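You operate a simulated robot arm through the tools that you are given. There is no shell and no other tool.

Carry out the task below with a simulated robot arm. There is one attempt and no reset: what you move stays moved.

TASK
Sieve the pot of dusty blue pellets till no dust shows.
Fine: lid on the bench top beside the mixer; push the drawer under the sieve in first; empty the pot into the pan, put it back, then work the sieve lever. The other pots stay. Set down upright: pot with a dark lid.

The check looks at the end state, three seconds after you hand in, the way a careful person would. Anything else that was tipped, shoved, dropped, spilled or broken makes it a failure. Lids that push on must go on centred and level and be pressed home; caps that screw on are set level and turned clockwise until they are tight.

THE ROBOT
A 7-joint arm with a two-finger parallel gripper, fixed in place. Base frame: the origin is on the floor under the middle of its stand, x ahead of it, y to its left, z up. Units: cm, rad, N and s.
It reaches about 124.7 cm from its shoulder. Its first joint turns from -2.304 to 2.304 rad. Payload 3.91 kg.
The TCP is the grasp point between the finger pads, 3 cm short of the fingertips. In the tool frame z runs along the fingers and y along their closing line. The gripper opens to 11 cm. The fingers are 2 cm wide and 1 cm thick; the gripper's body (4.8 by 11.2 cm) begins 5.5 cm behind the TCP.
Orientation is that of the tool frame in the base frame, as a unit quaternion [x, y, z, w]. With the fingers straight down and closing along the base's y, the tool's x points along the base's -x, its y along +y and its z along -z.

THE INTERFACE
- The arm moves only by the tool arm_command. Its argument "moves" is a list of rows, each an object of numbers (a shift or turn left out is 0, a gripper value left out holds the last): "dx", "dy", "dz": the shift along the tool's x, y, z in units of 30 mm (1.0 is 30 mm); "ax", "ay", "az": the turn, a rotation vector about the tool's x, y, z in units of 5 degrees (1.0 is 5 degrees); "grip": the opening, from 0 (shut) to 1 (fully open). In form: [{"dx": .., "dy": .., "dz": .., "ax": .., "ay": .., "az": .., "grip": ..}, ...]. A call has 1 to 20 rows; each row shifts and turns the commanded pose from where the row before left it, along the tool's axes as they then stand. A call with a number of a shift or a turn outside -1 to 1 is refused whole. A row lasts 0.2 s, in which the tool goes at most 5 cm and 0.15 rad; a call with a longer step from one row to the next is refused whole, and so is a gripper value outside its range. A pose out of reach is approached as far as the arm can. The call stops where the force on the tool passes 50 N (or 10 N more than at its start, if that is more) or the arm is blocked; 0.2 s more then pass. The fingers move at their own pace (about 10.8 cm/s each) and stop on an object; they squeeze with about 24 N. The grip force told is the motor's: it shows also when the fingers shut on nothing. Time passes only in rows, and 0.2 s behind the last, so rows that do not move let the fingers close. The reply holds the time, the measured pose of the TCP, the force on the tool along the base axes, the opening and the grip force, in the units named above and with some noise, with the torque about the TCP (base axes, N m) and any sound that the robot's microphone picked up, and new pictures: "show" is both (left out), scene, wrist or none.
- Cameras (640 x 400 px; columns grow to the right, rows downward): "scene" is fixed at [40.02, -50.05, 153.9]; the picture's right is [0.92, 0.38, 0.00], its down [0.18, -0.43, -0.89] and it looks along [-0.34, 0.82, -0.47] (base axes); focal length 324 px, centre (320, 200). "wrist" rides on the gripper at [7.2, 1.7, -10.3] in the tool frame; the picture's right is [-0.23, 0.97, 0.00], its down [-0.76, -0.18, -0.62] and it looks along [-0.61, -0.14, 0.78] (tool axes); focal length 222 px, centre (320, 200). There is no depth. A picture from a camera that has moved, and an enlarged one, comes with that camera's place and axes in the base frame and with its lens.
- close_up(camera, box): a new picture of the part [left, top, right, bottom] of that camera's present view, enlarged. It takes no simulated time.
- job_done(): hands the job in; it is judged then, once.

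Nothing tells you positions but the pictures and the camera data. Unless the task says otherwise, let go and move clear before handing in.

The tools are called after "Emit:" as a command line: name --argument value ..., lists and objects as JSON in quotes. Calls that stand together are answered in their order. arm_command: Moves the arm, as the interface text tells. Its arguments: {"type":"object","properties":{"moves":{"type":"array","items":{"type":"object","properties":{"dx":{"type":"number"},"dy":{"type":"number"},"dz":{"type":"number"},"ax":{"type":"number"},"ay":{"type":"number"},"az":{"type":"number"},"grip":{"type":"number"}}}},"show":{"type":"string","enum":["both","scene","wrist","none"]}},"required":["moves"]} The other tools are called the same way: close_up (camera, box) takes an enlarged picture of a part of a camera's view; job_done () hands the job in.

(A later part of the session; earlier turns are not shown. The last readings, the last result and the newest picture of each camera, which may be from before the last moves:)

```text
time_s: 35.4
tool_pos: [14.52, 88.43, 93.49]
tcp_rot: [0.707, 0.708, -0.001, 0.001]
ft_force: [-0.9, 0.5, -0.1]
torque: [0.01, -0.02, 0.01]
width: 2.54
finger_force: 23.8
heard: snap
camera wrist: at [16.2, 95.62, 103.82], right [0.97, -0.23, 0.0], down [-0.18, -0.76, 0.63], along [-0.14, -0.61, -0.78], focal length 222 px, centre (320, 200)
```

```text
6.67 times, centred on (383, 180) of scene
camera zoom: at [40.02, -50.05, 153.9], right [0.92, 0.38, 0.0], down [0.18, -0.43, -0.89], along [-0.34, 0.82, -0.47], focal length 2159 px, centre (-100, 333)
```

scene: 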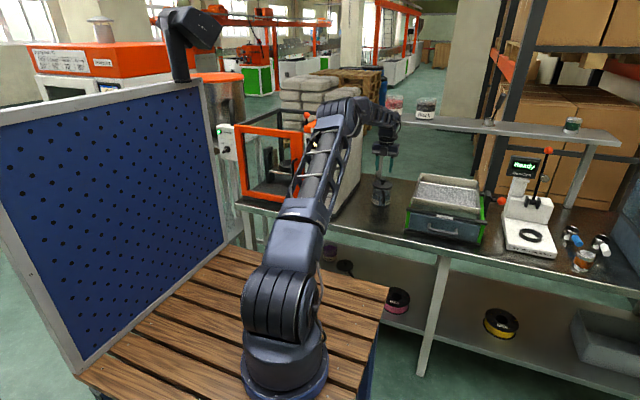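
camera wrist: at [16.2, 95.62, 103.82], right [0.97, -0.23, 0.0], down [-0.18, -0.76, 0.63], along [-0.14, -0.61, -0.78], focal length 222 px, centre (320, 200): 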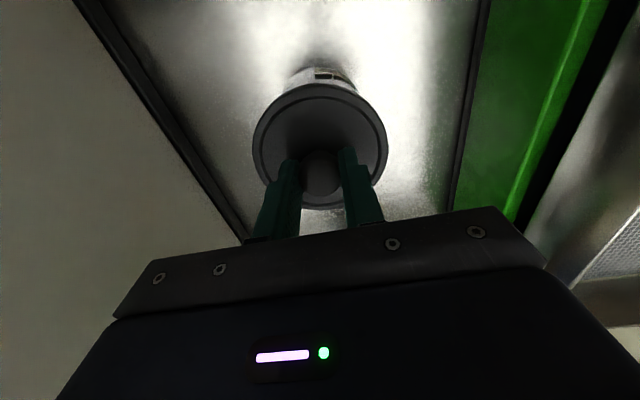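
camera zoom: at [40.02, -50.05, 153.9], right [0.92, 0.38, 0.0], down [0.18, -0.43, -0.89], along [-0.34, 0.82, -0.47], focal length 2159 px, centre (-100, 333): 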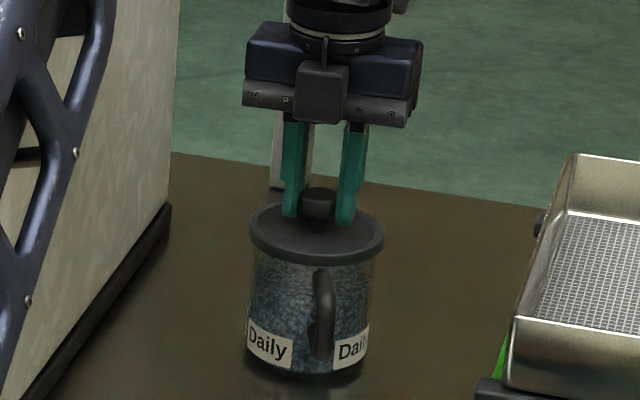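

The knob is gripped (and a "snap" was heard, perhaps the lid's fit letting go). I'll lift a little and check whether the pot stays down.

Emit:
arm_command --moves '[{"dz": -0.15}, {"dz": -0.15}, {"dz": -0.15}, {"dz": -0.15}, {}]' --show "wrist"

Emit:
close_up --camera "scene" --box '[355, 150, 411, 210]'

```text
time_s: 36.6
tool_pos: [14.62, 88.45, 95.33]
tcp_rot: [0.707, 0.707, -0.001, 0.001]
ft_force: [-0.6, 0.7, -0.1]
torque: [0.0, -0.02, 0.0]
width: 2.56
finger_force: 24.0
camera wrist: at [16.22, 95.61, 105.6], right [0.97, -0.23, 0.0], down [-0.18, -0.76, 0.63], along [-0.14, -0.61, -0.78], focal length 222 px, centre (320, 200)
```

wrist: 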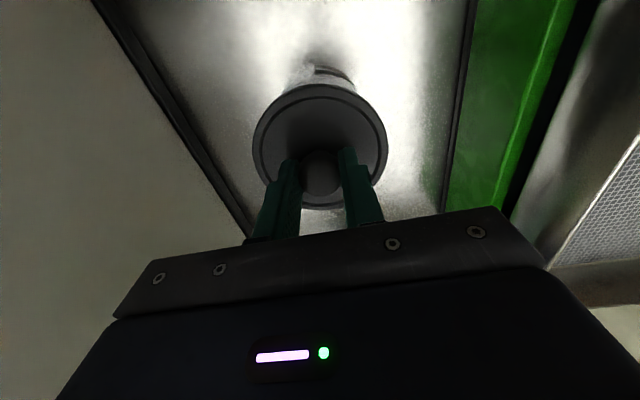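

```text
6.67 times, centred on (383, 180) of scene
camera zoom: at [40.02, -50.05, 153.9], right [0.92, 0.38, 0.0], down [0.18, -0.43, -0.89], along [-0.34, 0.82, -0.47], focal length 2159 px, centre (-100, 333)
```

zoom: 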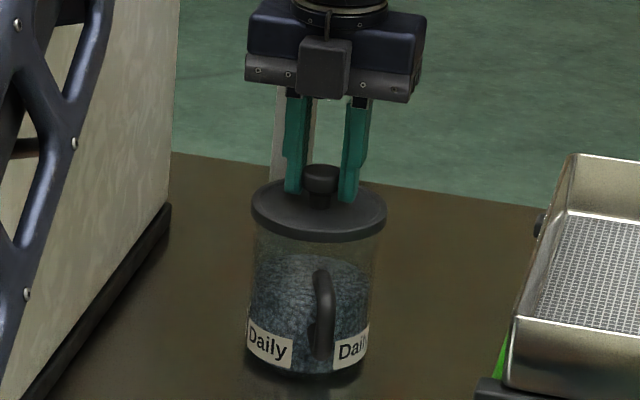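

The lid came off cleanly and the pot stayed put. I'll raise it, carry it toward the clear spot beside the mixer at about (8, 76), and start lowering.

Emit:
arm_command --moves '[{"dz": -0.5}, {"dz": -1}, {"dz": -1}, {"dy": -0.44, "dx": -0.83}, {"dy": -0.44, "dx": -0.83}, {"dy": -0.44, "dx": -0.83}, {"dy": -0.44, "dx": -0.83}, {"dy": -0.44, "dx": -0.83}, {}, {}]' --show "both"

Emit:
close_up --camera "scene" --box '[290, 90, 430, 230]'

```text
time_s: 38.8
tool_pos: [7.78, 76.11, 102.85]
tcp_rot: [0.707, 0.707, -0.001, 0.002]
ft_force: [0.4, -0.4, -0.2]
torque: [0.01, -0.01, -0.02]
width: 2.58
finger_force: 24.1
camera wrist: at [9.54, 83.28, 113.17], right [0.97, -0.23, 0.0], down [-0.18, -0.76, 0.63], along [-0.14, -0.61, -0.78], focal length 222 px, centre (320, 200)
```

scene: 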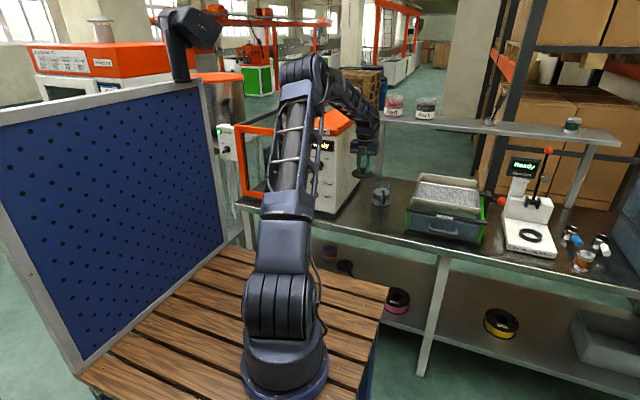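
wrist: 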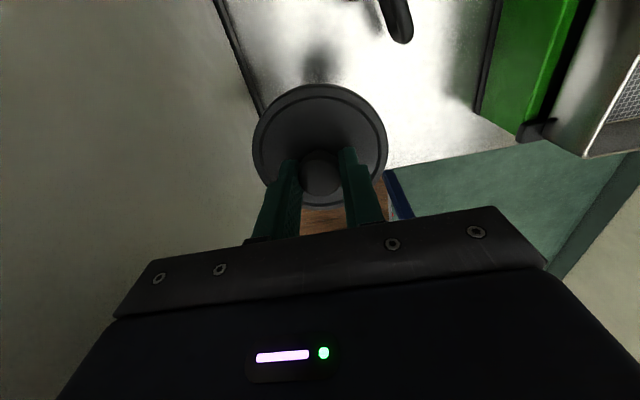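

```text
2.86 times, centred on (360, 160) of scene
camera zoom: at [40.02, -50.05, 153.9], right [0.92, 0.38, 0.0], down [0.18, -0.43, -0.89], along [-0.34, 0.82, -0.47], focal length 925 px, centre (206, 314)
```

zoom: 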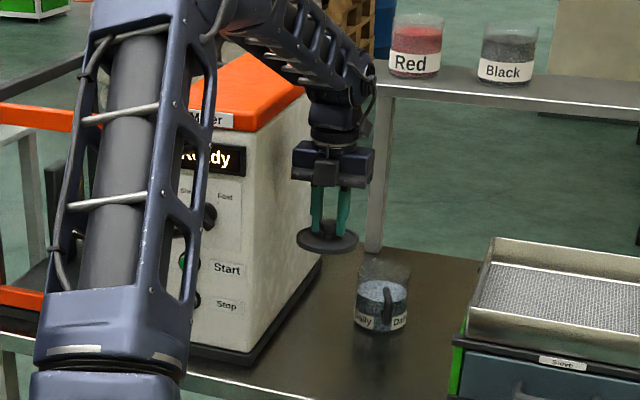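

The lid hangs level over the clear spot. I'll lower it most of the way.

Emit:
arm_command --moves '[{"dz": 0.65}, {"dz": 0.65}, {"dz": 0.65}, {"dz": 0.65}, {"dz": 0.65}, {"dz": 0.65}, {"dz": 0.65}, {"dz": 0.4}, {}]' --show "both"

Emit:
close_up --camera "scene" --box '[310, 110, 430, 230]'

```text
time_s: 40.8
tool_pos: [8.02, 76.0, 87.91]
tcp_rot: [0.707, 0.707, -0.001, 0.002]
ft_force: [-0.6, -1.0, 0.7]
torque: [-0.02, -0.04, -0.01]
width: 2.55
finger_force: 23.9
camera wrist: at [9.66, 83.13, 98.24], right [0.97, -0.23, 0.0], down [-0.18, -0.76, 0.63], along [-0.14, -0.61, -0.78], focal length 222 px, centre (320, 200)
```

scene: 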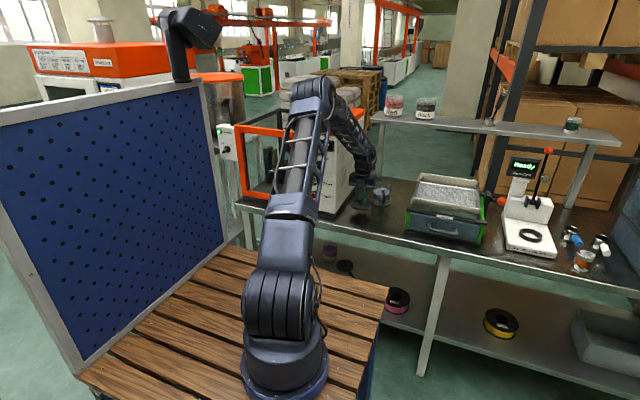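
wrist: 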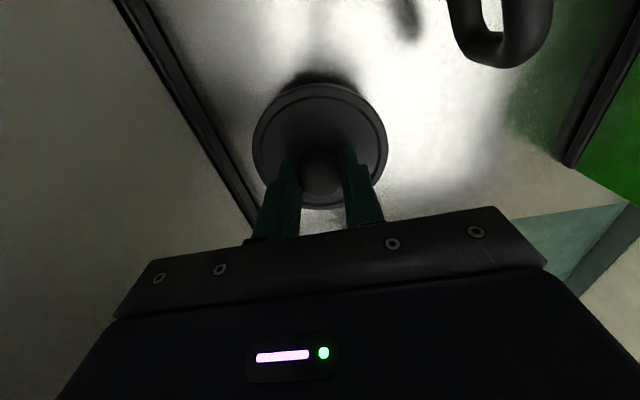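

```text
3.33 times, centred on (370, 170) of scene
camera zoom: at [40.02, -50.05, 153.9], right [0.92, 0.38, 0.0], down [0.18, -0.43, -0.89], along [-0.34, 0.82, -0.47], focal length 1080 px, centre (153, 300)
```

zoom: 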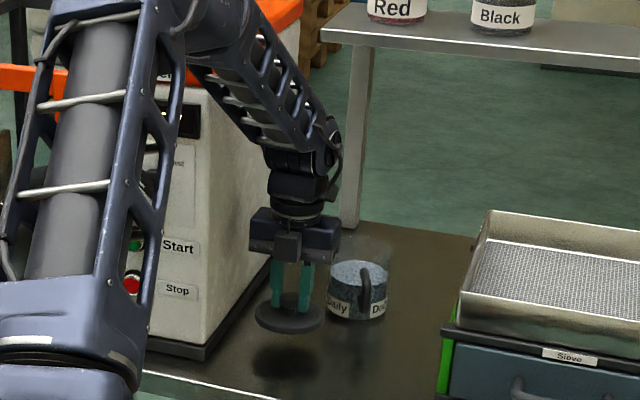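

The lid is about 3 cm above the bench. I'll lower slowly, watching the force for contact.

Emit:
arm_command --moves '[{"dz": 0.12}, {"dz": 0.12}, {"dz": 0.12}, {"dz": 0.12}, {}]' --show "none"

Emit:
close_up --camera "scene" --box '[330, 160, 410, 220]'

```text
time_s: 42.0
tool_pos: [7.88, 75.94, 86.61]
tcp_rot: [0.707, 0.707, -0.001, 0.001]
ft_force: [0.2, -0.6, 0.1]
torque: [-0.01, -0.02, 0.01]
width: 2.58
finger_force: 23.8
```

```text
6.67 times, centred on (370, 190) of scene
camera zoom: at [40.02, -50.05, 153.9], right [0.92, 0.38, 0.0], down [0.18, -0.43, -0.89], along [-0.34, 0.82, -0.47], focal length 2159 px, centre (-13, 267)
```

zoom: 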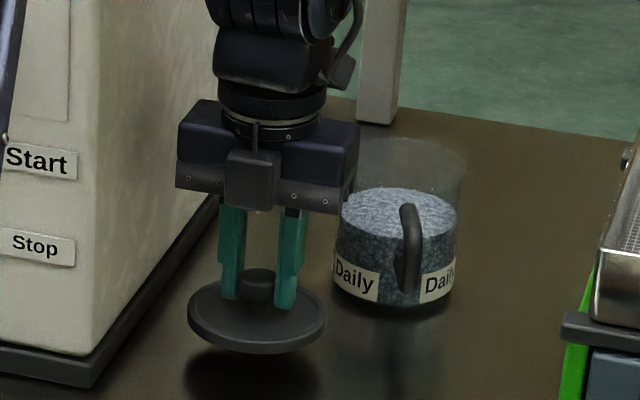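

Still above the bench. I'll keep lowering in small steps.

Emit:
arm_command --moves '[{"dz": 0.1}, {"dz": 0.1}, {"dz": 0.1}, {"dz": 0.1}]' --show "none"

Emit:
close_up --camera "scene" --box '[330, 160, 410, 220]'

```text
time_s: 43.0
tool_pos: [7.86, 75.91, 85.42]
tcp_rot: [0.707, 0.707, -0.003, 0.002]
ft_force: [-0.6, -1.2, -0.3]
torque: [-0.01, -0.01, -0.05]
width: 2.57
finger_force: 24.2
```

```text
6.67 times, centred on (370, 190) of scene
camera zoom: at [40.02, -50.05, 153.9], right [0.92, 0.38, 0.0], down [0.18, -0.43, -0.89], along [-0.34, 0.82, -0.47], focal length 2159 px, centre (-13, 267)
```

zoom: 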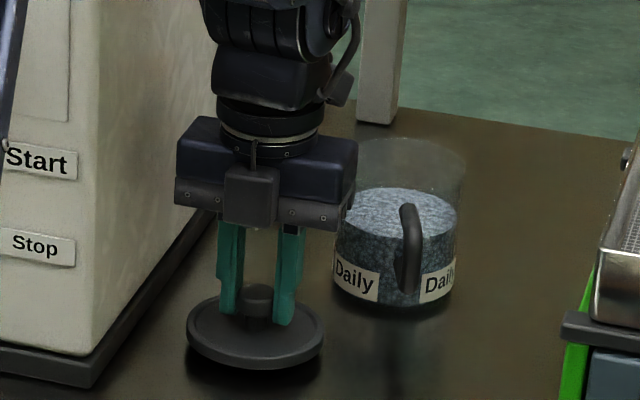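

The shadow is closing in under the lid. Finer steps now.

Emit:
arm_command --moves '[{"dz": 0.06}, {"dz": 0.06}, {"dz": 0.06}]' --show "none"

Emit:
close_up --camera "scene" --box '[330, 160, 410, 220]'

```text
time_s: 43.8
tool_pos: [7.9, 75.93, 84.83]
tcp_rot: [0.706, 0.708, -0.002, 0.002]
ft_force: [-0.2, 0.2, -0.6]
torque: [0.01, 0.01, 0.04]
width: 2.56
finger_force: 23.9
```

```text
6.67 times, centred on (370, 190) of scene
camera zoom: at [40.02, -50.05, 153.9], right [0.92, 0.38, 0.0], down [0.18, -0.43, -0.89], along [-0.34, 0.82, -0.47], focal length 2159 px, centre (-13, 267)
```

zoom: 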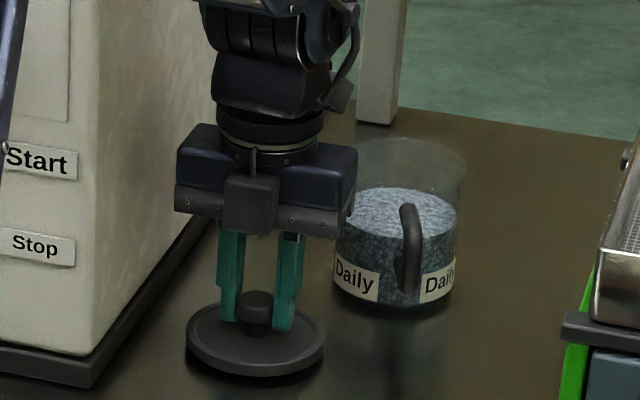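

Emit:
arm_command --moves '[{"dz": 0.05}, {"dz": 0.05}, {}]' --show "none"

Emit:
close_up --camera "scene" --box '[330, 160, 410, 220]'

```text
time_s: 44.6
tool_pos: [7.97, 75.93, 84.55]
tcp_rot: [0.707, 0.707, -0.002, 0.002]
ft_force: [-0.3, -0.3, -0.3]
torque: [-0.02, 0.02, -0.02]
width: 2.55
finger_force: 23.8
```

```text
6.67 times, centred on (370, 190) of scene
camera zoom: at [40.02, -50.05, 153.9], right [0.92, 0.38, 0.0], down [0.18, -0.43, -0.89], along [-0.34, 0.82, -0.47], focal length 2159 px, centre (-13, 267)
```

zoom: 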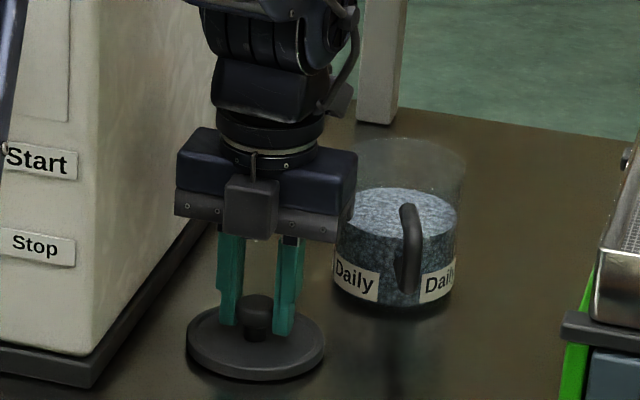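

Nearly touching. Continuing in 1.5 mm steps.

Emit:
arm_command --moves '[{"dz": 0.05}, {"dz": 0.05}, {}]' --show "none"

Emit:
arm_command --moves '[{"dz": 0.05}, {}]' --show "none"

Emit:
close_up --camera "scene" --box '[330, 160, 410, 220]'

```text
time_s: 45.4
tool_pos: [7.98, 75.99, 84.34]
tcp_rot: [0.707, 0.707, 0.0, 0.0]
ft_force: [-0.1, -5.8, 19.1]
torque: [-0.2, 0.0, -0.02]
width: 2.57
finger_force: 23.9
```

```text
time_s: 46.0
tool_pos: [7.86, 76.02, 84.27]
tcp_rot: [0.707, 0.707, -0.001, 0.0]
ft_force: [1.4, 1.4, 26.6]
torque: [0.0, -0.02, 0.01]
width: 2.59
finger_force: 24.0
```

```text
6.67 times, centred on (370, 190) of scene
camera zoom: at [40.02, -50.05, 153.9], right [0.92, 0.38, 0.0], down [0.18, -0.43, -0.89], along [-0.34, 0.82, -0.47], focal length 2159 px, centre (-13, 267)
```

zoom: 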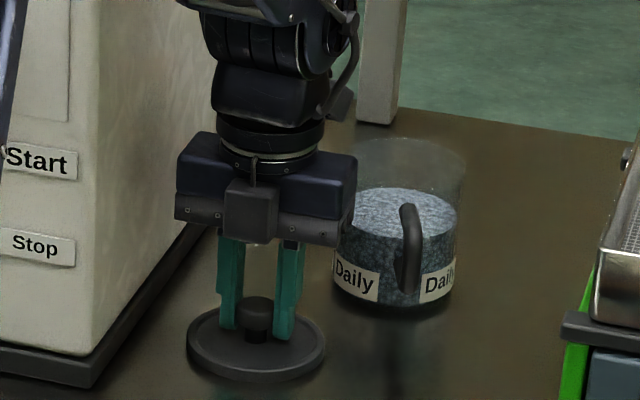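

The lid is seated on the bench (about 25 N contact). I'll relieve the pressure slightly, open, and lift straight up.

Emit:
arm_command --moves '[{"dz": -0.05}, {"grip": 0.45}, {"grip": 0.45}, {}, {"dz": -0.3}, {"dz": -0.7}, {"dz": -1}, {"dz": -1}, {"dz": -1}, {}]' --show "both"

Emit:
close_up --camera "scene" --box '[330, 140, 430, 220]'

```text
time_s: 48.2
tool_pos: [7.93, 75.85, 96.32]
tcp_rot: [0.707, 0.707, -0.002, 0.002]
ft_force: [0.3, -0.3, 0.8]
torque: [0.01, -0.01, -0.01]
width: 4.97
finger_force: 0.0
camera wrist: at [9.66, 83.12, 106.6], right [0.97, -0.23, 0.0], down [-0.18, -0.76, 0.63], along [-0.14, -0.61, -0.78], focal length 222 px, centre (320, 200)
```

scene: 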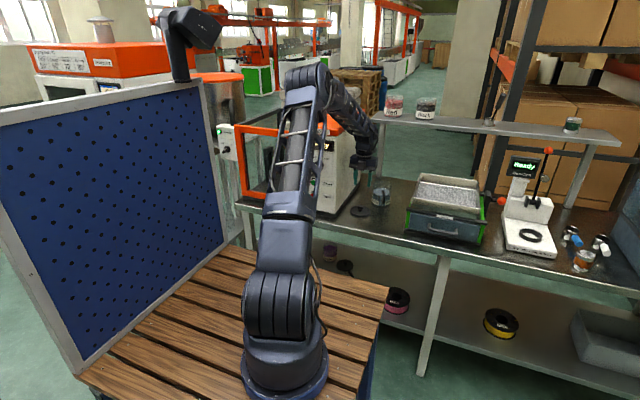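
wrist: 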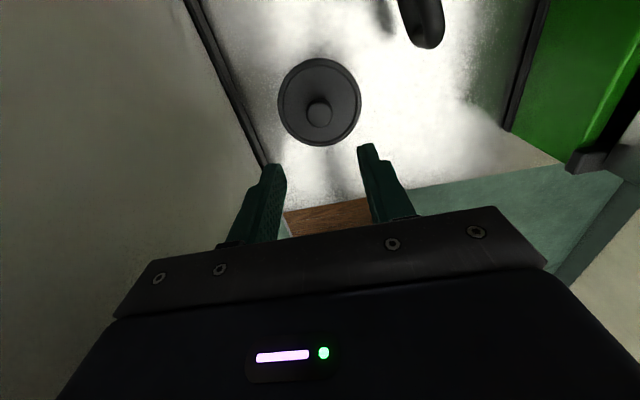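

```text
5.00 times, centred on (380, 180) of scene
camera zoom: at [40.02, -50.05, 153.9], right [0.92, 0.38, 0.0], down [0.18, -0.43, -0.89], along [-0.34, 0.82, -0.47], focal length 1620 px, centre (20, 300)
```

zoom: 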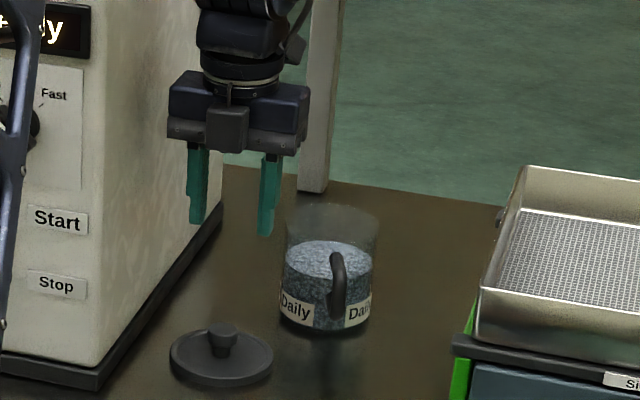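

The lid lies flat on the bench beside the mixer. Next I'll tilt the tool to 50° below horizontal with the gripper fully open and line up with the pot. That lets the fingers go either side of the body, with the handle under the palm.

Emit:
arm_command --moves '[{"ay": 1, "grip": 0.7}, {"ay": 1, "grip": 1.0}, {"ay": 1}, {"ay": 1}, {"ay": 1}, {"ay": 1}, {"ay": 1}, {"ay": 1}, {"dx": 0.358, "dy": 0.719, "dz": 0.17}, {"dx": 0.358, "dy": 0.719, "dz": 0.17}, {"dx": 0.358, "dy": 0.719, "dz": 0.17}, {}, {}]' --show "both"

Emit:
close_up --camera "wrist" --box '[200, 40, 440, 220]'

Emit:
close_up --camera "scene" --box '[330, 140, 430, 220]'

```text
time_s: 51.0
tool_pos: [14.26, 79.37, 96.91]
tcp_rot: [0.665, 0.665, 0.24, -0.24]
ft_force: [-0.3, -0.6, 0.3]
torque: [-0.04, 0.0, -0.01]
width: 11.01
finger_force: 0.1
camera wrist: at [15.99, 78.28, 109.63], right [0.97, -0.18, -0.14], down [-0.18, -0.98, -0.01], along [-0.14, 0.03, -0.99], focal length 222 px, centre (320, 200)
```

scene: 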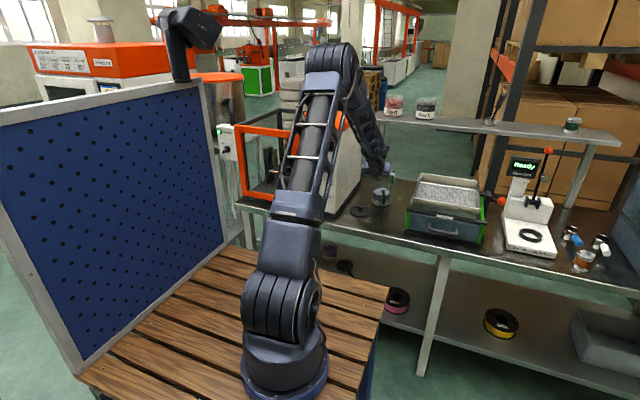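
wrist: 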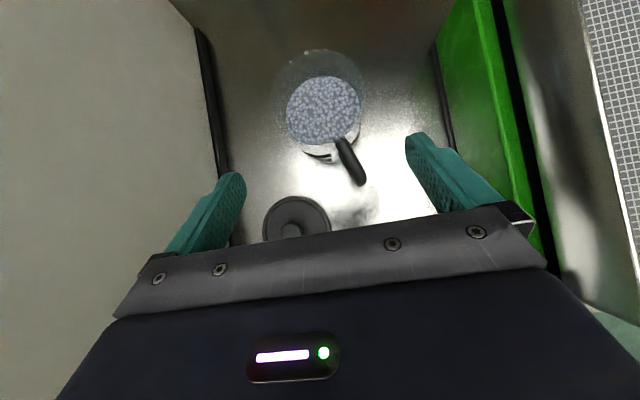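

```text
2.22 times, centred on (320, 130) of wrist
camera zoom: at [15.99, 78.28, 109.63], right [0.97, -0.18, -0.14], down [-0.18, -0.98, -0.01], along [-0.14, 0.03, -0.99], focal length 494 px, centre (320, 356)
```

zoom: 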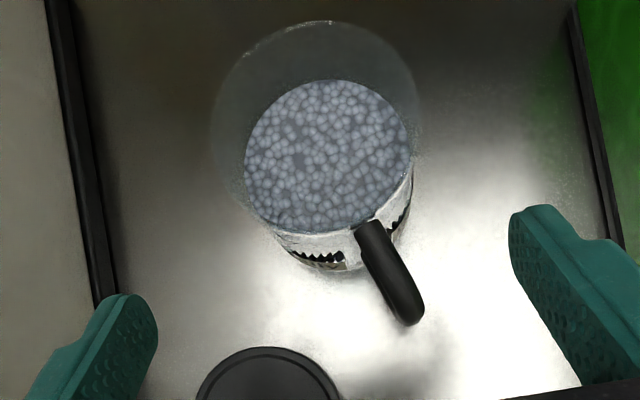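

```text
5.00 times, centred on (380, 180) of scene
camera zoom: at [40.02, -50.05, 153.9], right [0.92, 0.38, 0.0], down [0.18, -0.43, -0.89], along [-0.34, 0.82, -0.47], focal length 1620 px, centre (20, 300)
```

zoom: 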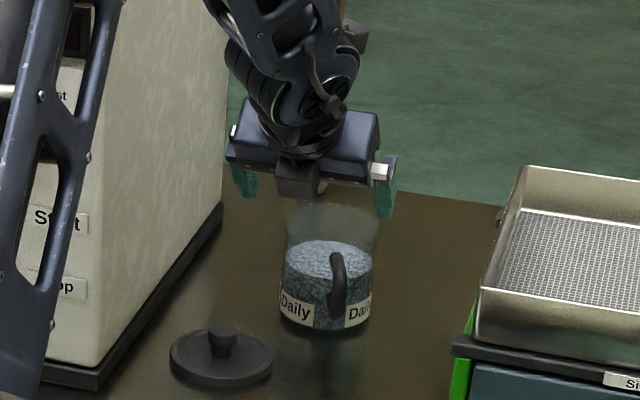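

The view from above is clear: pot centre about (14.5, 88.5), roughly 8.8 cm wide, pellets filled to about half. I'll advance along the tool axis toward it and check halfway.

Emit:
arm_command --moves '[{"dx": 0.143, "dy": 0.08}, {"dz": 0.6}, {"dz": 0.6}, {"dz": 0.6}, {"dz": 0.6}, {}]' --show "wrist"

Emit:
close_up --camera "wrist" --box '[200, 40, 440, 220]'

Emit:
close_up --camera "scene" --box '[330, 140, 430, 220]'

```text
time_s: 52.4
tool_pos: [14.6, 84.36, 91.91]
tcp_rot: [0.665, 0.665, 0.24, -0.241]
ft_force: [0.0, 0.9, -0.3]
torque: [-0.02, -0.02, 0.02]
width: 11.02
finger_force: 0.1
camera wrist: at [16.32, 83.22, 104.4], right [0.97, -0.18, -0.14], down [-0.18, -0.98, -0.01], along [-0.14, 0.03, -0.99], focal length 222 px, centre (320, 200)
```

wrist: 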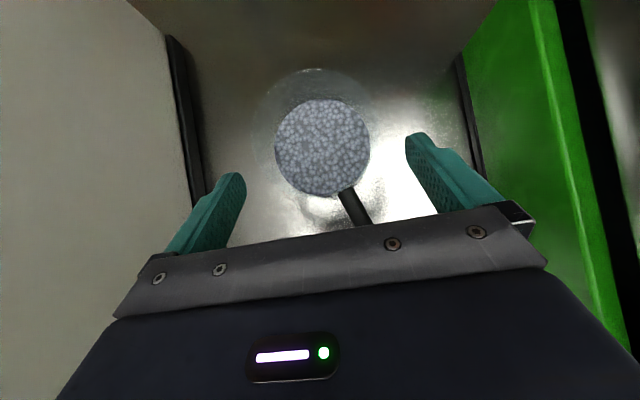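

```text
2.22 times, centred on (320, 130) of wrist
camera zoom: at [16.32, 83.22, 104.4], right [0.97, -0.18, -0.14], down [-0.18, -0.98, -0.01], along [-0.14, 0.03, -0.99], focal length 494 px, centre (320, 356)
```

zoom: 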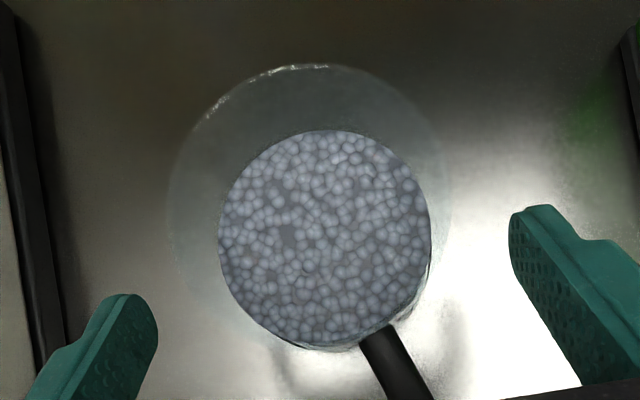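

```text
5.00 times, centred on (380, 180) of scene
camera zoom: at [40.02, -50.05, 153.9], right [0.92, 0.38, 0.0], down [0.18, -0.43, -0.89], along [-0.34, 0.82, -0.47], focal length 1620 px, centre (20, 300)
```

zoom: 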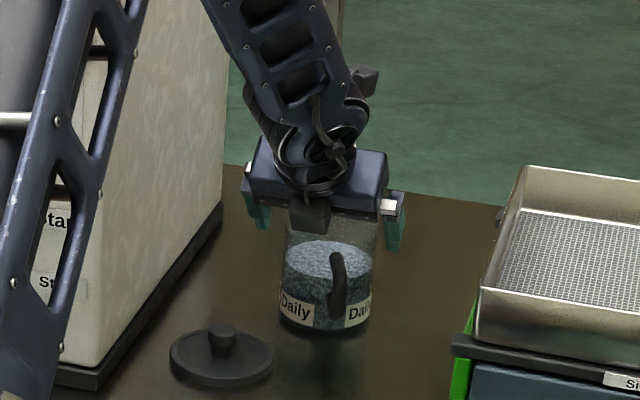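

There's a small block on the underside of the hand that could meet the pot's handle, so I'll steepen to 55° and then advance to grasp at z≈86.8.

Emit:
arm_command --moves '[{"ay": -1}, {"dx": 0.145, "dy": -0.05}, {"dz": 0.4}, {"dz": 0.4}, {"dz": 0.4}, {"dz": 0.4}, {"dz": 0.3}, {}]' --show "both"

Emit:
close_up --camera "wrist" --box '[200, 40, 440, 220]'

Emit:
close_up --camera "scene" --box '[350, 150, 420, 220]'

```text
time_s: 54.2
tool_pos: [14.47, 87.95, 87.51]
tcp_rot: [0.675, 0.675, 0.211, -0.211]
ft_force: [0.0, 0.2, -0.9]
torque: [0.0, 0.02, 0.02]
width: 10.98
finger_force: 0.0
camera wrist: at [16.16, 87.92, 100.06], right [0.97, -0.19, -0.13], down [-0.18, -0.98, 0.08], along [-0.14, -0.05, -0.99], focal length 222 px, centre (320, 200)
```

scene: 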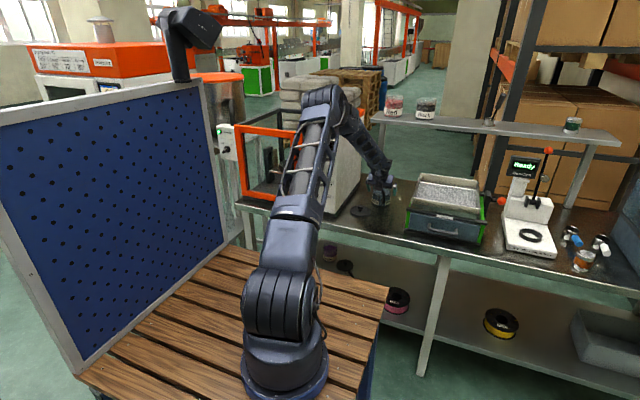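
wrist: 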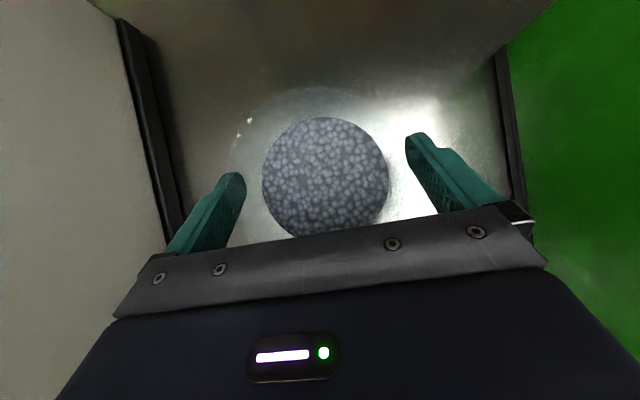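

```text
2.22 times, centred on (320, 130) of wrist
camera zoom: at [16.16, 87.92, 100.06], right [0.97, -0.19, -0.13], down [-0.18, -0.98, 0.08], along [-0.14, -0.05, -0.99], focal length 494 px, centre (320, 356)
```

zoom: 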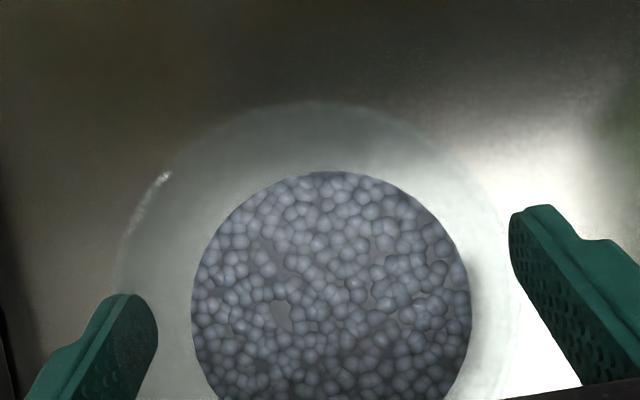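

```text
5.71 times, centred on (385, 185) of scene
camera zoom: at [40.02, -50.05, 153.9], right [0.92, 0.38, 0.0], down [0.18, -0.43, -0.89], along [-0.34, 0.82, -0.47], focal length 1851 px, centre (-51, 286)
```

zoom: 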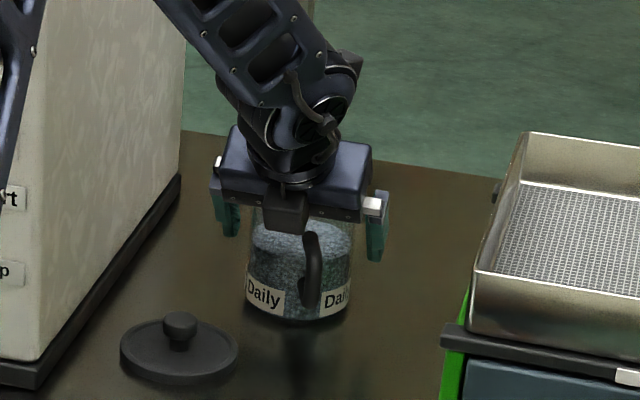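

The fingers straddle the pot with the handle clear under the hand. A last small advance, then close.

Emit:
arm_command --moves '[{"dz": 0.25}, {}, {"grip": 0.85}, {"grip": 0.7}, {"grip": 0.6}, {"grip": 0.6}, {"grip": 0.6}]' --show "wrist"

Emit:
close_up --camera "scene" --box '[350, 150, 420, 220]'

```text
time_s: 55.8
tool_pos: [14.51, 88.52, 86.73]
tcp_rot: [0.675, 0.675, 0.212, -0.212]
ft_force: [1.4, 0.9, -0.2]
torque: [0.02, 0.04, -0.02]
width: 8.74
finger_force: 23.9
camera wrist: at [16.16, 88.33, 99.45], right [0.97, -0.19, -0.13], down [-0.18, -0.98, 0.08], along [-0.14, -0.05, -0.99], focal length 222 px, centre (320, 200)
```

wrist: 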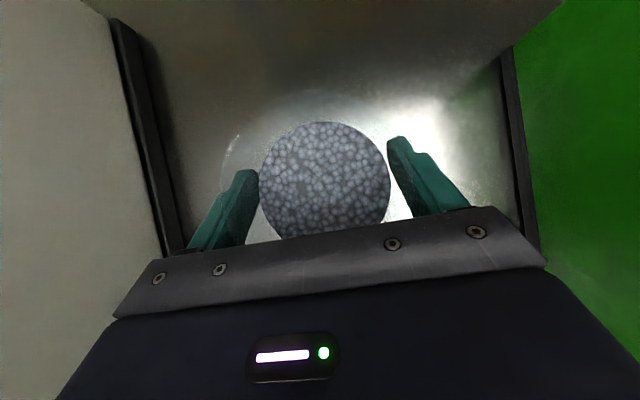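

```text
5.71 times, centred on (385, 185) of scene
camera zoom: at [40.02, -50.05, 153.9], right [0.92, 0.38, 0.0], down [0.18, -0.43, -0.89], along [-0.34, 0.82, -0.47], focal length 1851 px, centre (-51, 286)
```

zoom: 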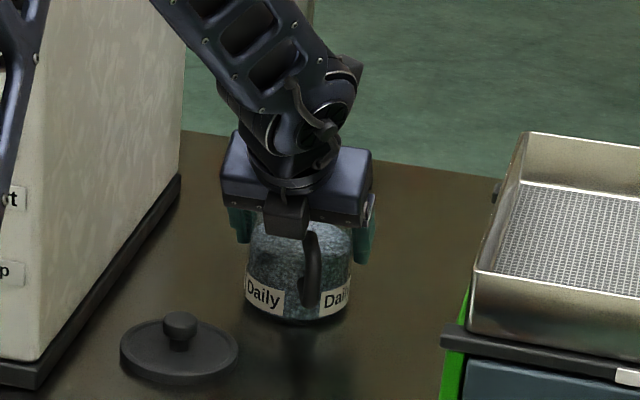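

The pot is gripped (8.74 cm wide, 24 N). I'll lift slightly and verify.

Emit:
arm_command --moves '[{"dx": 0.115, "dz": -0.164}, {"dx": 0.115, "dz": -0.164}, {"dx": 0.23, "dz": -0.328}, {"dx": 0.287, "dz": -0.41}, {}]' --show "wrist"

Emit:
close_up --camera "scene" --box '[350, 140, 420, 220]'

```text
time_s: 57.0
tool_pos: [14.4, 88.36, 90.6]
tcp_rot: [0.675, 0.675, 0.21, -0.21]
ft_force: [-0.3, -0.7, -3.6]
torque: [0.03, 0.01, 0.03]
width: 8.71
finger_force: 24.3
camera wrist: at [16.18, 88.4, 103.31], right [0.97, -0.19, -0.13], down [-0.18, -0.98, 0.08], along [-0.14, -0.05, -0.99], focal length 222 px, centre (320, 200)
```

wrist: 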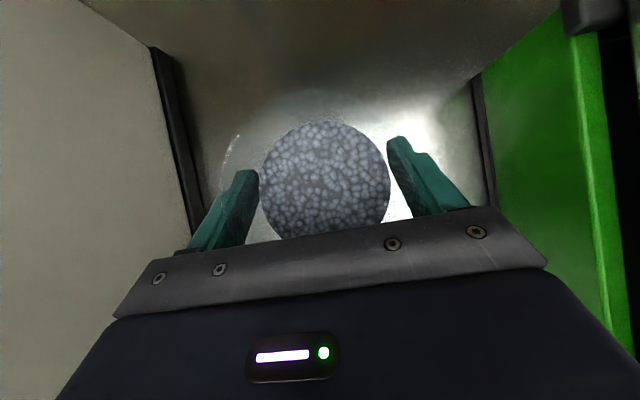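

```text
5.00 times, centred on (385, 180) of scene
camera zoom: at [40.02, -50.05, 153.9], right [0.92, 0.38, 0.0], down [0.18, -0.43, -0.89], along [-0.34, 0.82, -0.47], focal length 1620 px, centre (-5, 300)
```

zoom: 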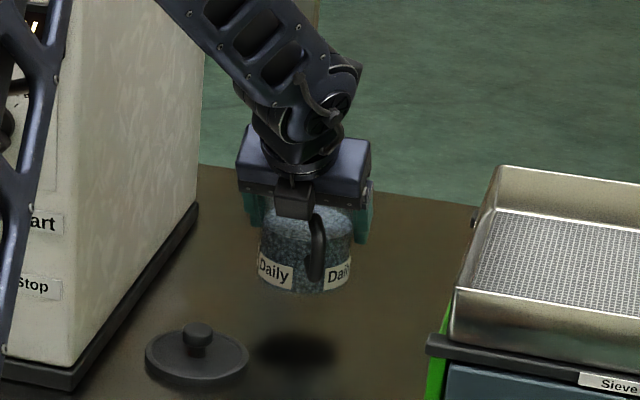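

The pot is held upright (about 0.37 kg). I'll raise it above the pan rim and carry it over the pan centre, near (42, 83).

Emit:
arm_command --moves '[{"dx": 0.53, "dz": -0.754}, {"dx": 0.53, "dz": -0.754}, {"dx": 0.53, "dz": -0.754}, {"dx": 0.53, "dz": -0.754}, {"dx": 0.53, "dz": -0.754}, {"dx": 0.53, "dz": -0.754}, {"dx": 0.53, "dz": -0.754}, {}]' --show "none"

Emit:
arm_command --moves '[{"dx": -0.123, "dy": 0.4, "dz": -0.086}, {"dx": -0.123, "dy": 0.772, "dz": -0.086}, {"dx": -0.123, "dy": 0.772, "dz": -0.086}, {"dx": -0.123, "dy": 0.772, "dz": -0.086}, {"dx": -0.123, "dy": 0.772, "dz": -0.086}, {"dx": -0.123, "dy": 0.772, "dz": -0.086}, {"dx": -0.123, "dy": 0.772, "dz": -0.086}, {"dx": -0.123, "dy": 0.772, "dz": -0.086}, {"dx": -0.123, "dy": 0.772, "dz": -0.086}, {"dx": -0.123, "dy": 0.772, "dz": -0.086}, {"dx": -0.123, "dy": 0.772, "dz": -0.086}, {"dx": -0.123, "dy": 0.772, "dz": -0.086}, {"dy": 0.35}, {}]' --show "both"

Emit:
close_up --camera "scene" --box '[360, 80, 520, 240]'

```text
time_s: 58.8
tool_pos: [14.37, 88.64, 110.11]
tcp_rot: [0.675, 0.675, 0.209, -0.211]
ft_force: [0.4, 0.0, -4.2]
torque: [0.06, 0.03, -0.02]
width: 8.72
finger_force: 24.2
```

```text
time_s: 61.8
tool_pos: [42.26, 83.19, 110.07]
tcp_rot: [0.675, 0.675, 0.211, -0.21]
ft_force: [0.8, -0.2, -4.3]
torque: [0.07, 0.01, 0.0]
width: 8.75
finger_force: 23.9
camera wrist: at [43.93, 83.04, 122.68], right [0.97, -0.19, -0.13], down [-0.18, -0.98, 0.08], along [-0.14, -0.05, -0.99], focal length 222 px, centre (320, 200)
```

scene: 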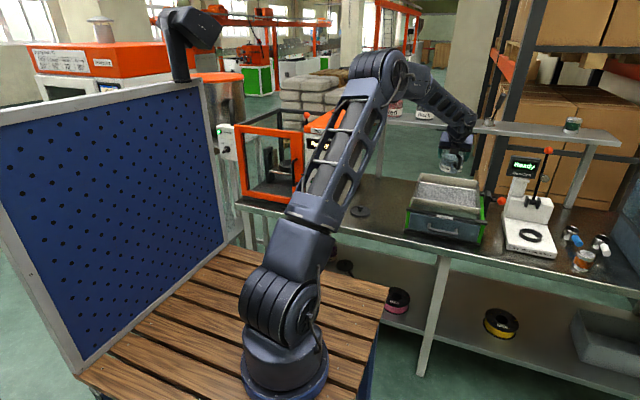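
wrist: 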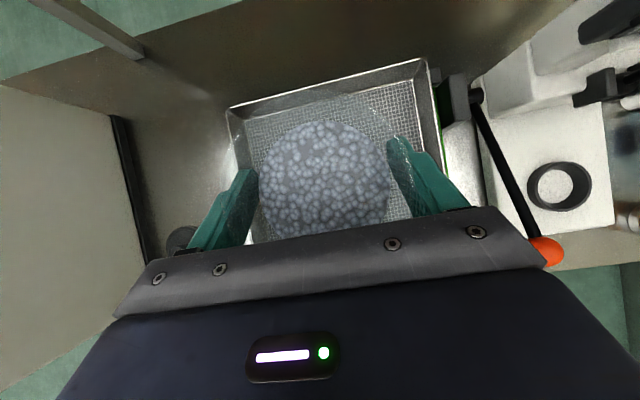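

```text
2.50 times, centred on (440, 160) of scene
camera zoom: at [40.02, -50.05, 153.9], right [0.92, 0.38, 0.0], down [0.18, -0.43, -0.89], along [-0.34, 0.82, -0.47], focal length 810 px, centre (20, 300)
```

zoom: 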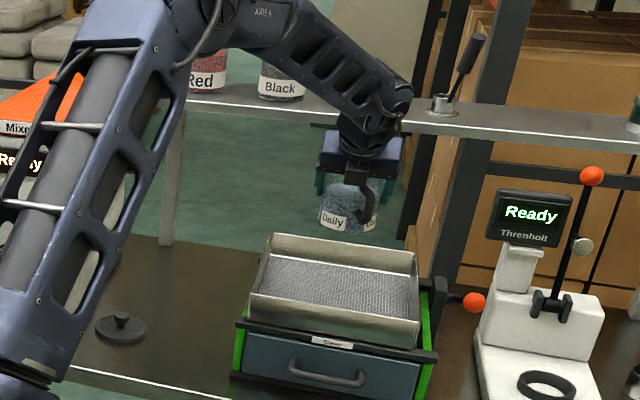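

The pot is centred over the pan. I'll roll the hand gradually. The first half of the roll should only lean the pot without emptying it.

Emit:
arm_command --moves '[{"az": -1}, {"az": -1}, {"az": -1}, {"az": -1}, {"az": -1}, {"az": -1}, {"az": -1}, {"az": -1}, {"az": -1}, {"az": -1}, {"az": -1}, {"az": -1}, {"az": -1}, {"az": -1}, {"az": -1}, {"az": -1}, {"az": -1}, {"az": -1}]' --show "both"

Emit:
close_up --camera "scene" --box '[380, 100, 500, 220]'

```text
time_s: 65.6
tool_pos: [42.25, 83.08, 110.07]
tcp_rot: [0.0, 0.955, 0.298, 0.001]
ft_force: [0.7, -0.1, -4.3]
torque: [-0.04, 0.08, -0.03]
width: 8.73
finger_force: 23.9
camera wrist: at [34.98, 78.51, 119.51], right [0.23, 0.8, 0.56], down [0.76, -0.5, 0.41], along [0.61, 0.33, -0.72], focal length 222 px, centre (320, 200)
```

scene: 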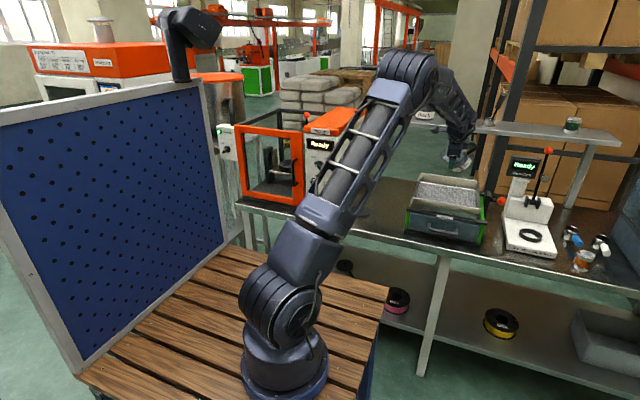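
wrist: 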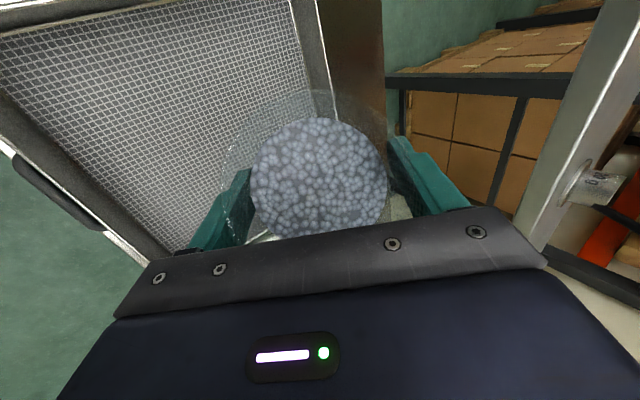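

```text
3.33 times, centred on (440, 160) of scene
camera zoom: at [40.02, -50.05, 153.9], right [0.92, 0.38, 0.0], down [0.18, -0.43, -0.89], along [-0.34, 0.82, -0.47], focal length 1080 px, centre (-80, 333)
```

zoom: 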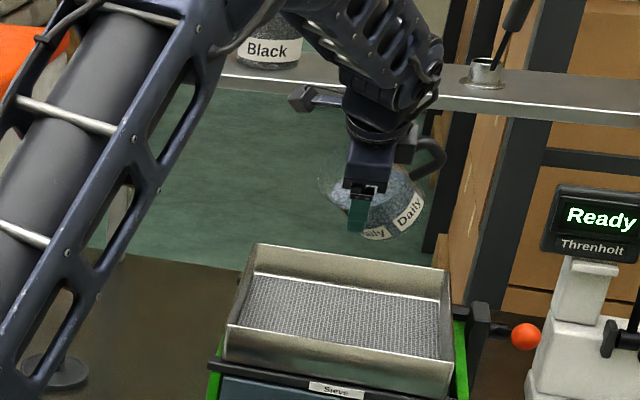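

No pellets have left yet. I'll continue the roll to 180° so the mouth faces down and back over the pan.

Emit:
arm_command --moves '[{"az": -1}, {"az": -1}, {"az": -1}, {"az": -1}, {"az": -1}, {"az": -1}, {"az": -1}, {"az": -1}, {"az": -1}]' --show "both"

Emit:
close_up --camera "scene" --box '[380, 100, 500, 220]'

```text
time_s: 67.6
tool_pos: [42.26, 83.21, 110.11]
tcp_rot: [-0.367, 0.881, 0.276, 0.114]
ft_force: [-0.2, -0.7, -2.5]
torque: [-0.08, 0.05, -0.01]
width: 8.73
finger_force: 23.7
camera wrist: at [35.92, 73.86, 116.29], right [-0.53, 0.7, 0.48], down [0.66, -0.02, 0.75], along [0.53, 0.72, -0.45], focal length 222 px, centre (320, 200)
```

scene: 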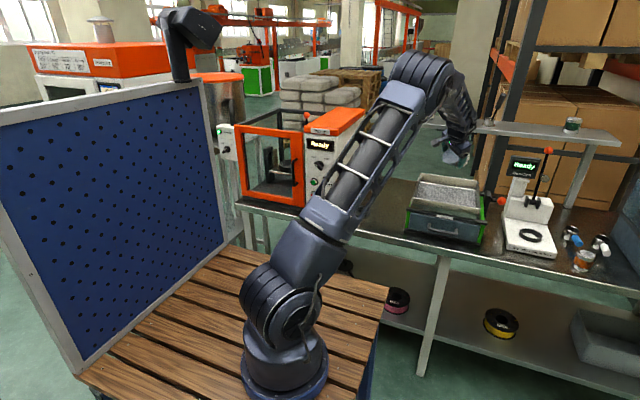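
wrist: 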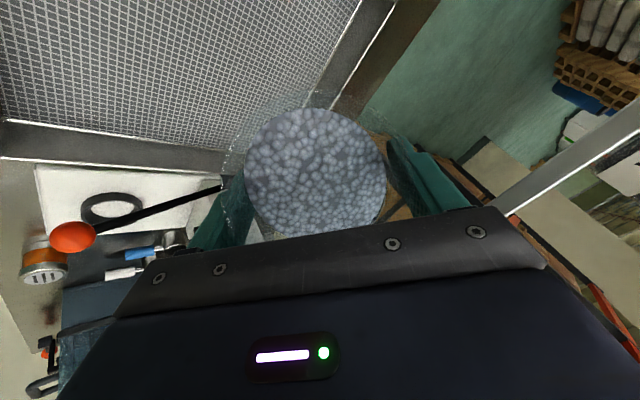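

```text
3.33 times, centred on (440, 160) of scene
camera zoom: at [40.02, -50.05, 153.9], right [0.92, 0.38, 0.0], down [0.18, -0.43, -0.89], along [-0.34, 0.82, -0.47], focal length 1080 px, centre (-80, 333)
```

zoom: 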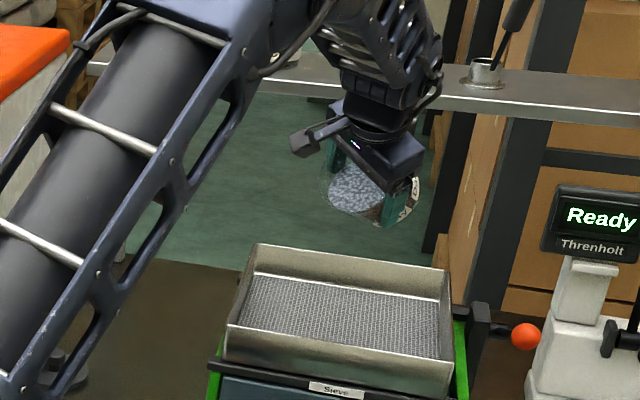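

Still holding its contents at about 63° of lean. Completing the roll.

Emit:
arm_command --moves '[{"az": -1}, {"az": -1}, {"az": -1}, {"az": -1}, {"az": -1}, {"az": -1}, {"az": -1}, {"az": -1}, {"az": -1}]' --show "both"

Emit:
close_up --camera "scene" --box '[380, 100, 500, 220]'

```text
time_s: 69.6
tool_pos: [42.3, 83.06, 109.99]
tcp_rot: [-0.675, 0.675, 0.211, 0.212]
ft_force: [1.4, 0.8, -3.4]
torque: [-0.09, -0.04, -0.02]
width: 8.73
finger_force: 24.0
camera wrist: at [40.56, 71.16, 114.44], right [-0.97, 0.19, 0.13], down [0.18, 0.27, 0.95], along [0.14, 0.94, -0.3], focal length 222 px, centre (320, 200)
```

scene: 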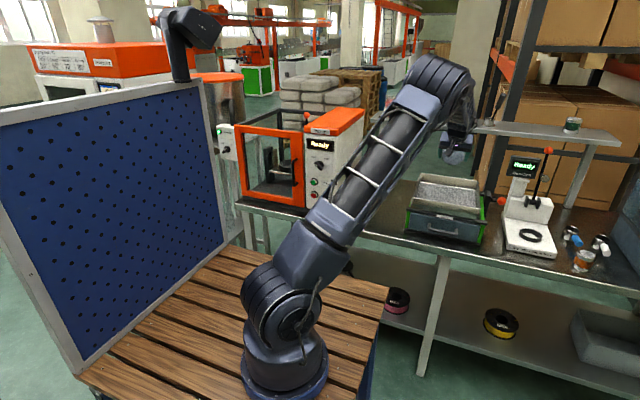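
wrist: 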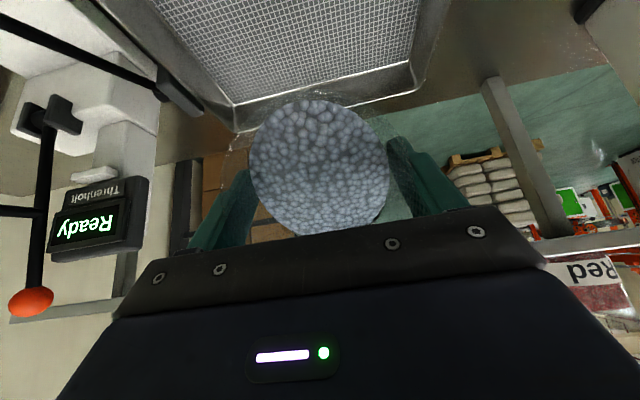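

```text
3.33 times, centred on (440, 160) of scene
camera zoom: at [40.02, -50.05, 153.9], right [0.92, 0.38, 0.0], down [0.18, -0.43, -0.89], along [-0.34, 0.82, -0.47], focal length 1080 px, centre (-80, 333)
```

zoom: 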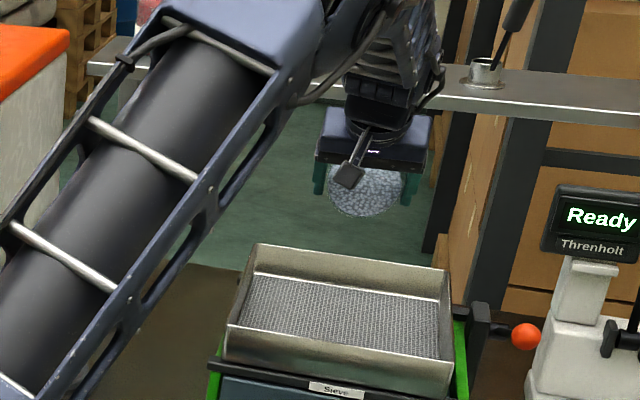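

The pot leans about 70° with its mouth over the pan. I'll pitch the hand up to tip the contents out.

Emit:
arm_command --moves '[{"ay": -1}, {"ay": -1}, {"ay": -1}, {"ay": -1}, {"ay": -1}, {"ay": -1}]' --show "both"

Emit:
close_up --camera "scene" --box '[380, 100, 500, 220]'

```text
time_s: 71.0
tool_pos: [42.19, 83.12, 110.05]
tcp_rot: [-0.596, 0.597, 0.379, 0.38]
ft_force: [-0.5, -0.6, -1.8]
torque: [-0.09, -0.03, -0.04]
width: 8.72
finger_force: 24.2
camera wrist: at [40.53, 70.55, 107.94], right [-0.97, 0.1, 0.21], down [0.18, -0.24, 0.95], along [0.14, 0.97, 0.22], focal length 222 px, centre (320, 200)
```

scene: 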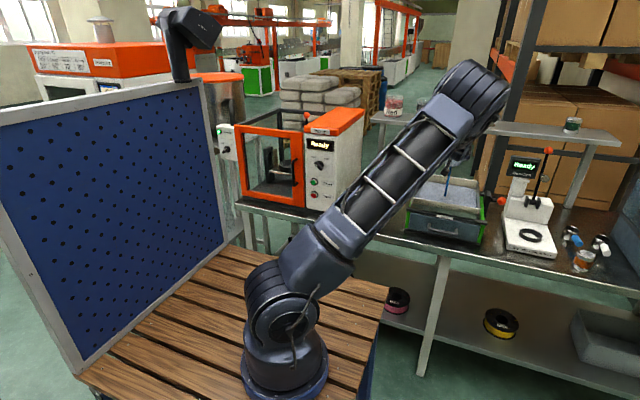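
wrist: 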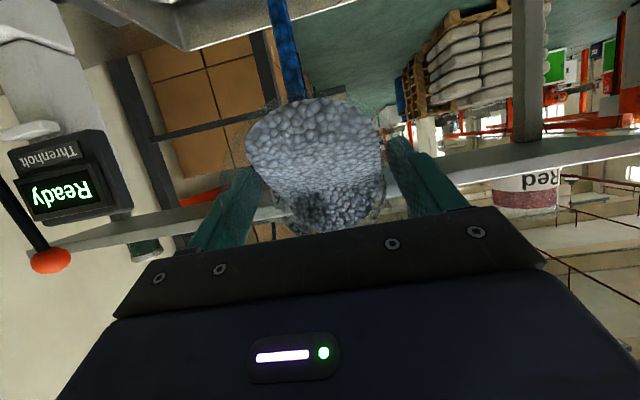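

```text
3.33 times, centred on (440, 160) of scene
camera zoom: at [40.02, -50.05, 153.9], right [0.92, 0.38, 0.0], down [0.18, -0.43, -0.89], along [-0.34, 0.82, -0.47], focal length 1080 px, centre (-80, 333)
```

zoom: 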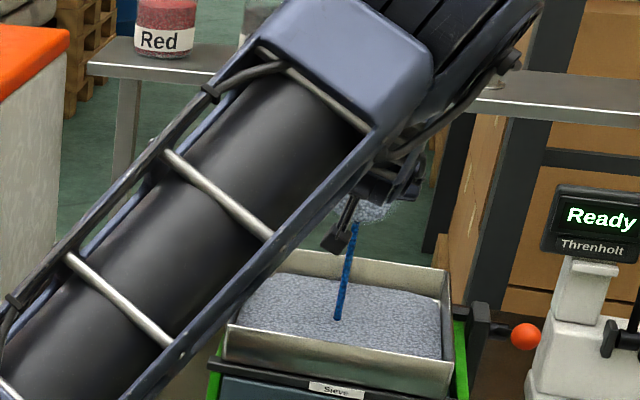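

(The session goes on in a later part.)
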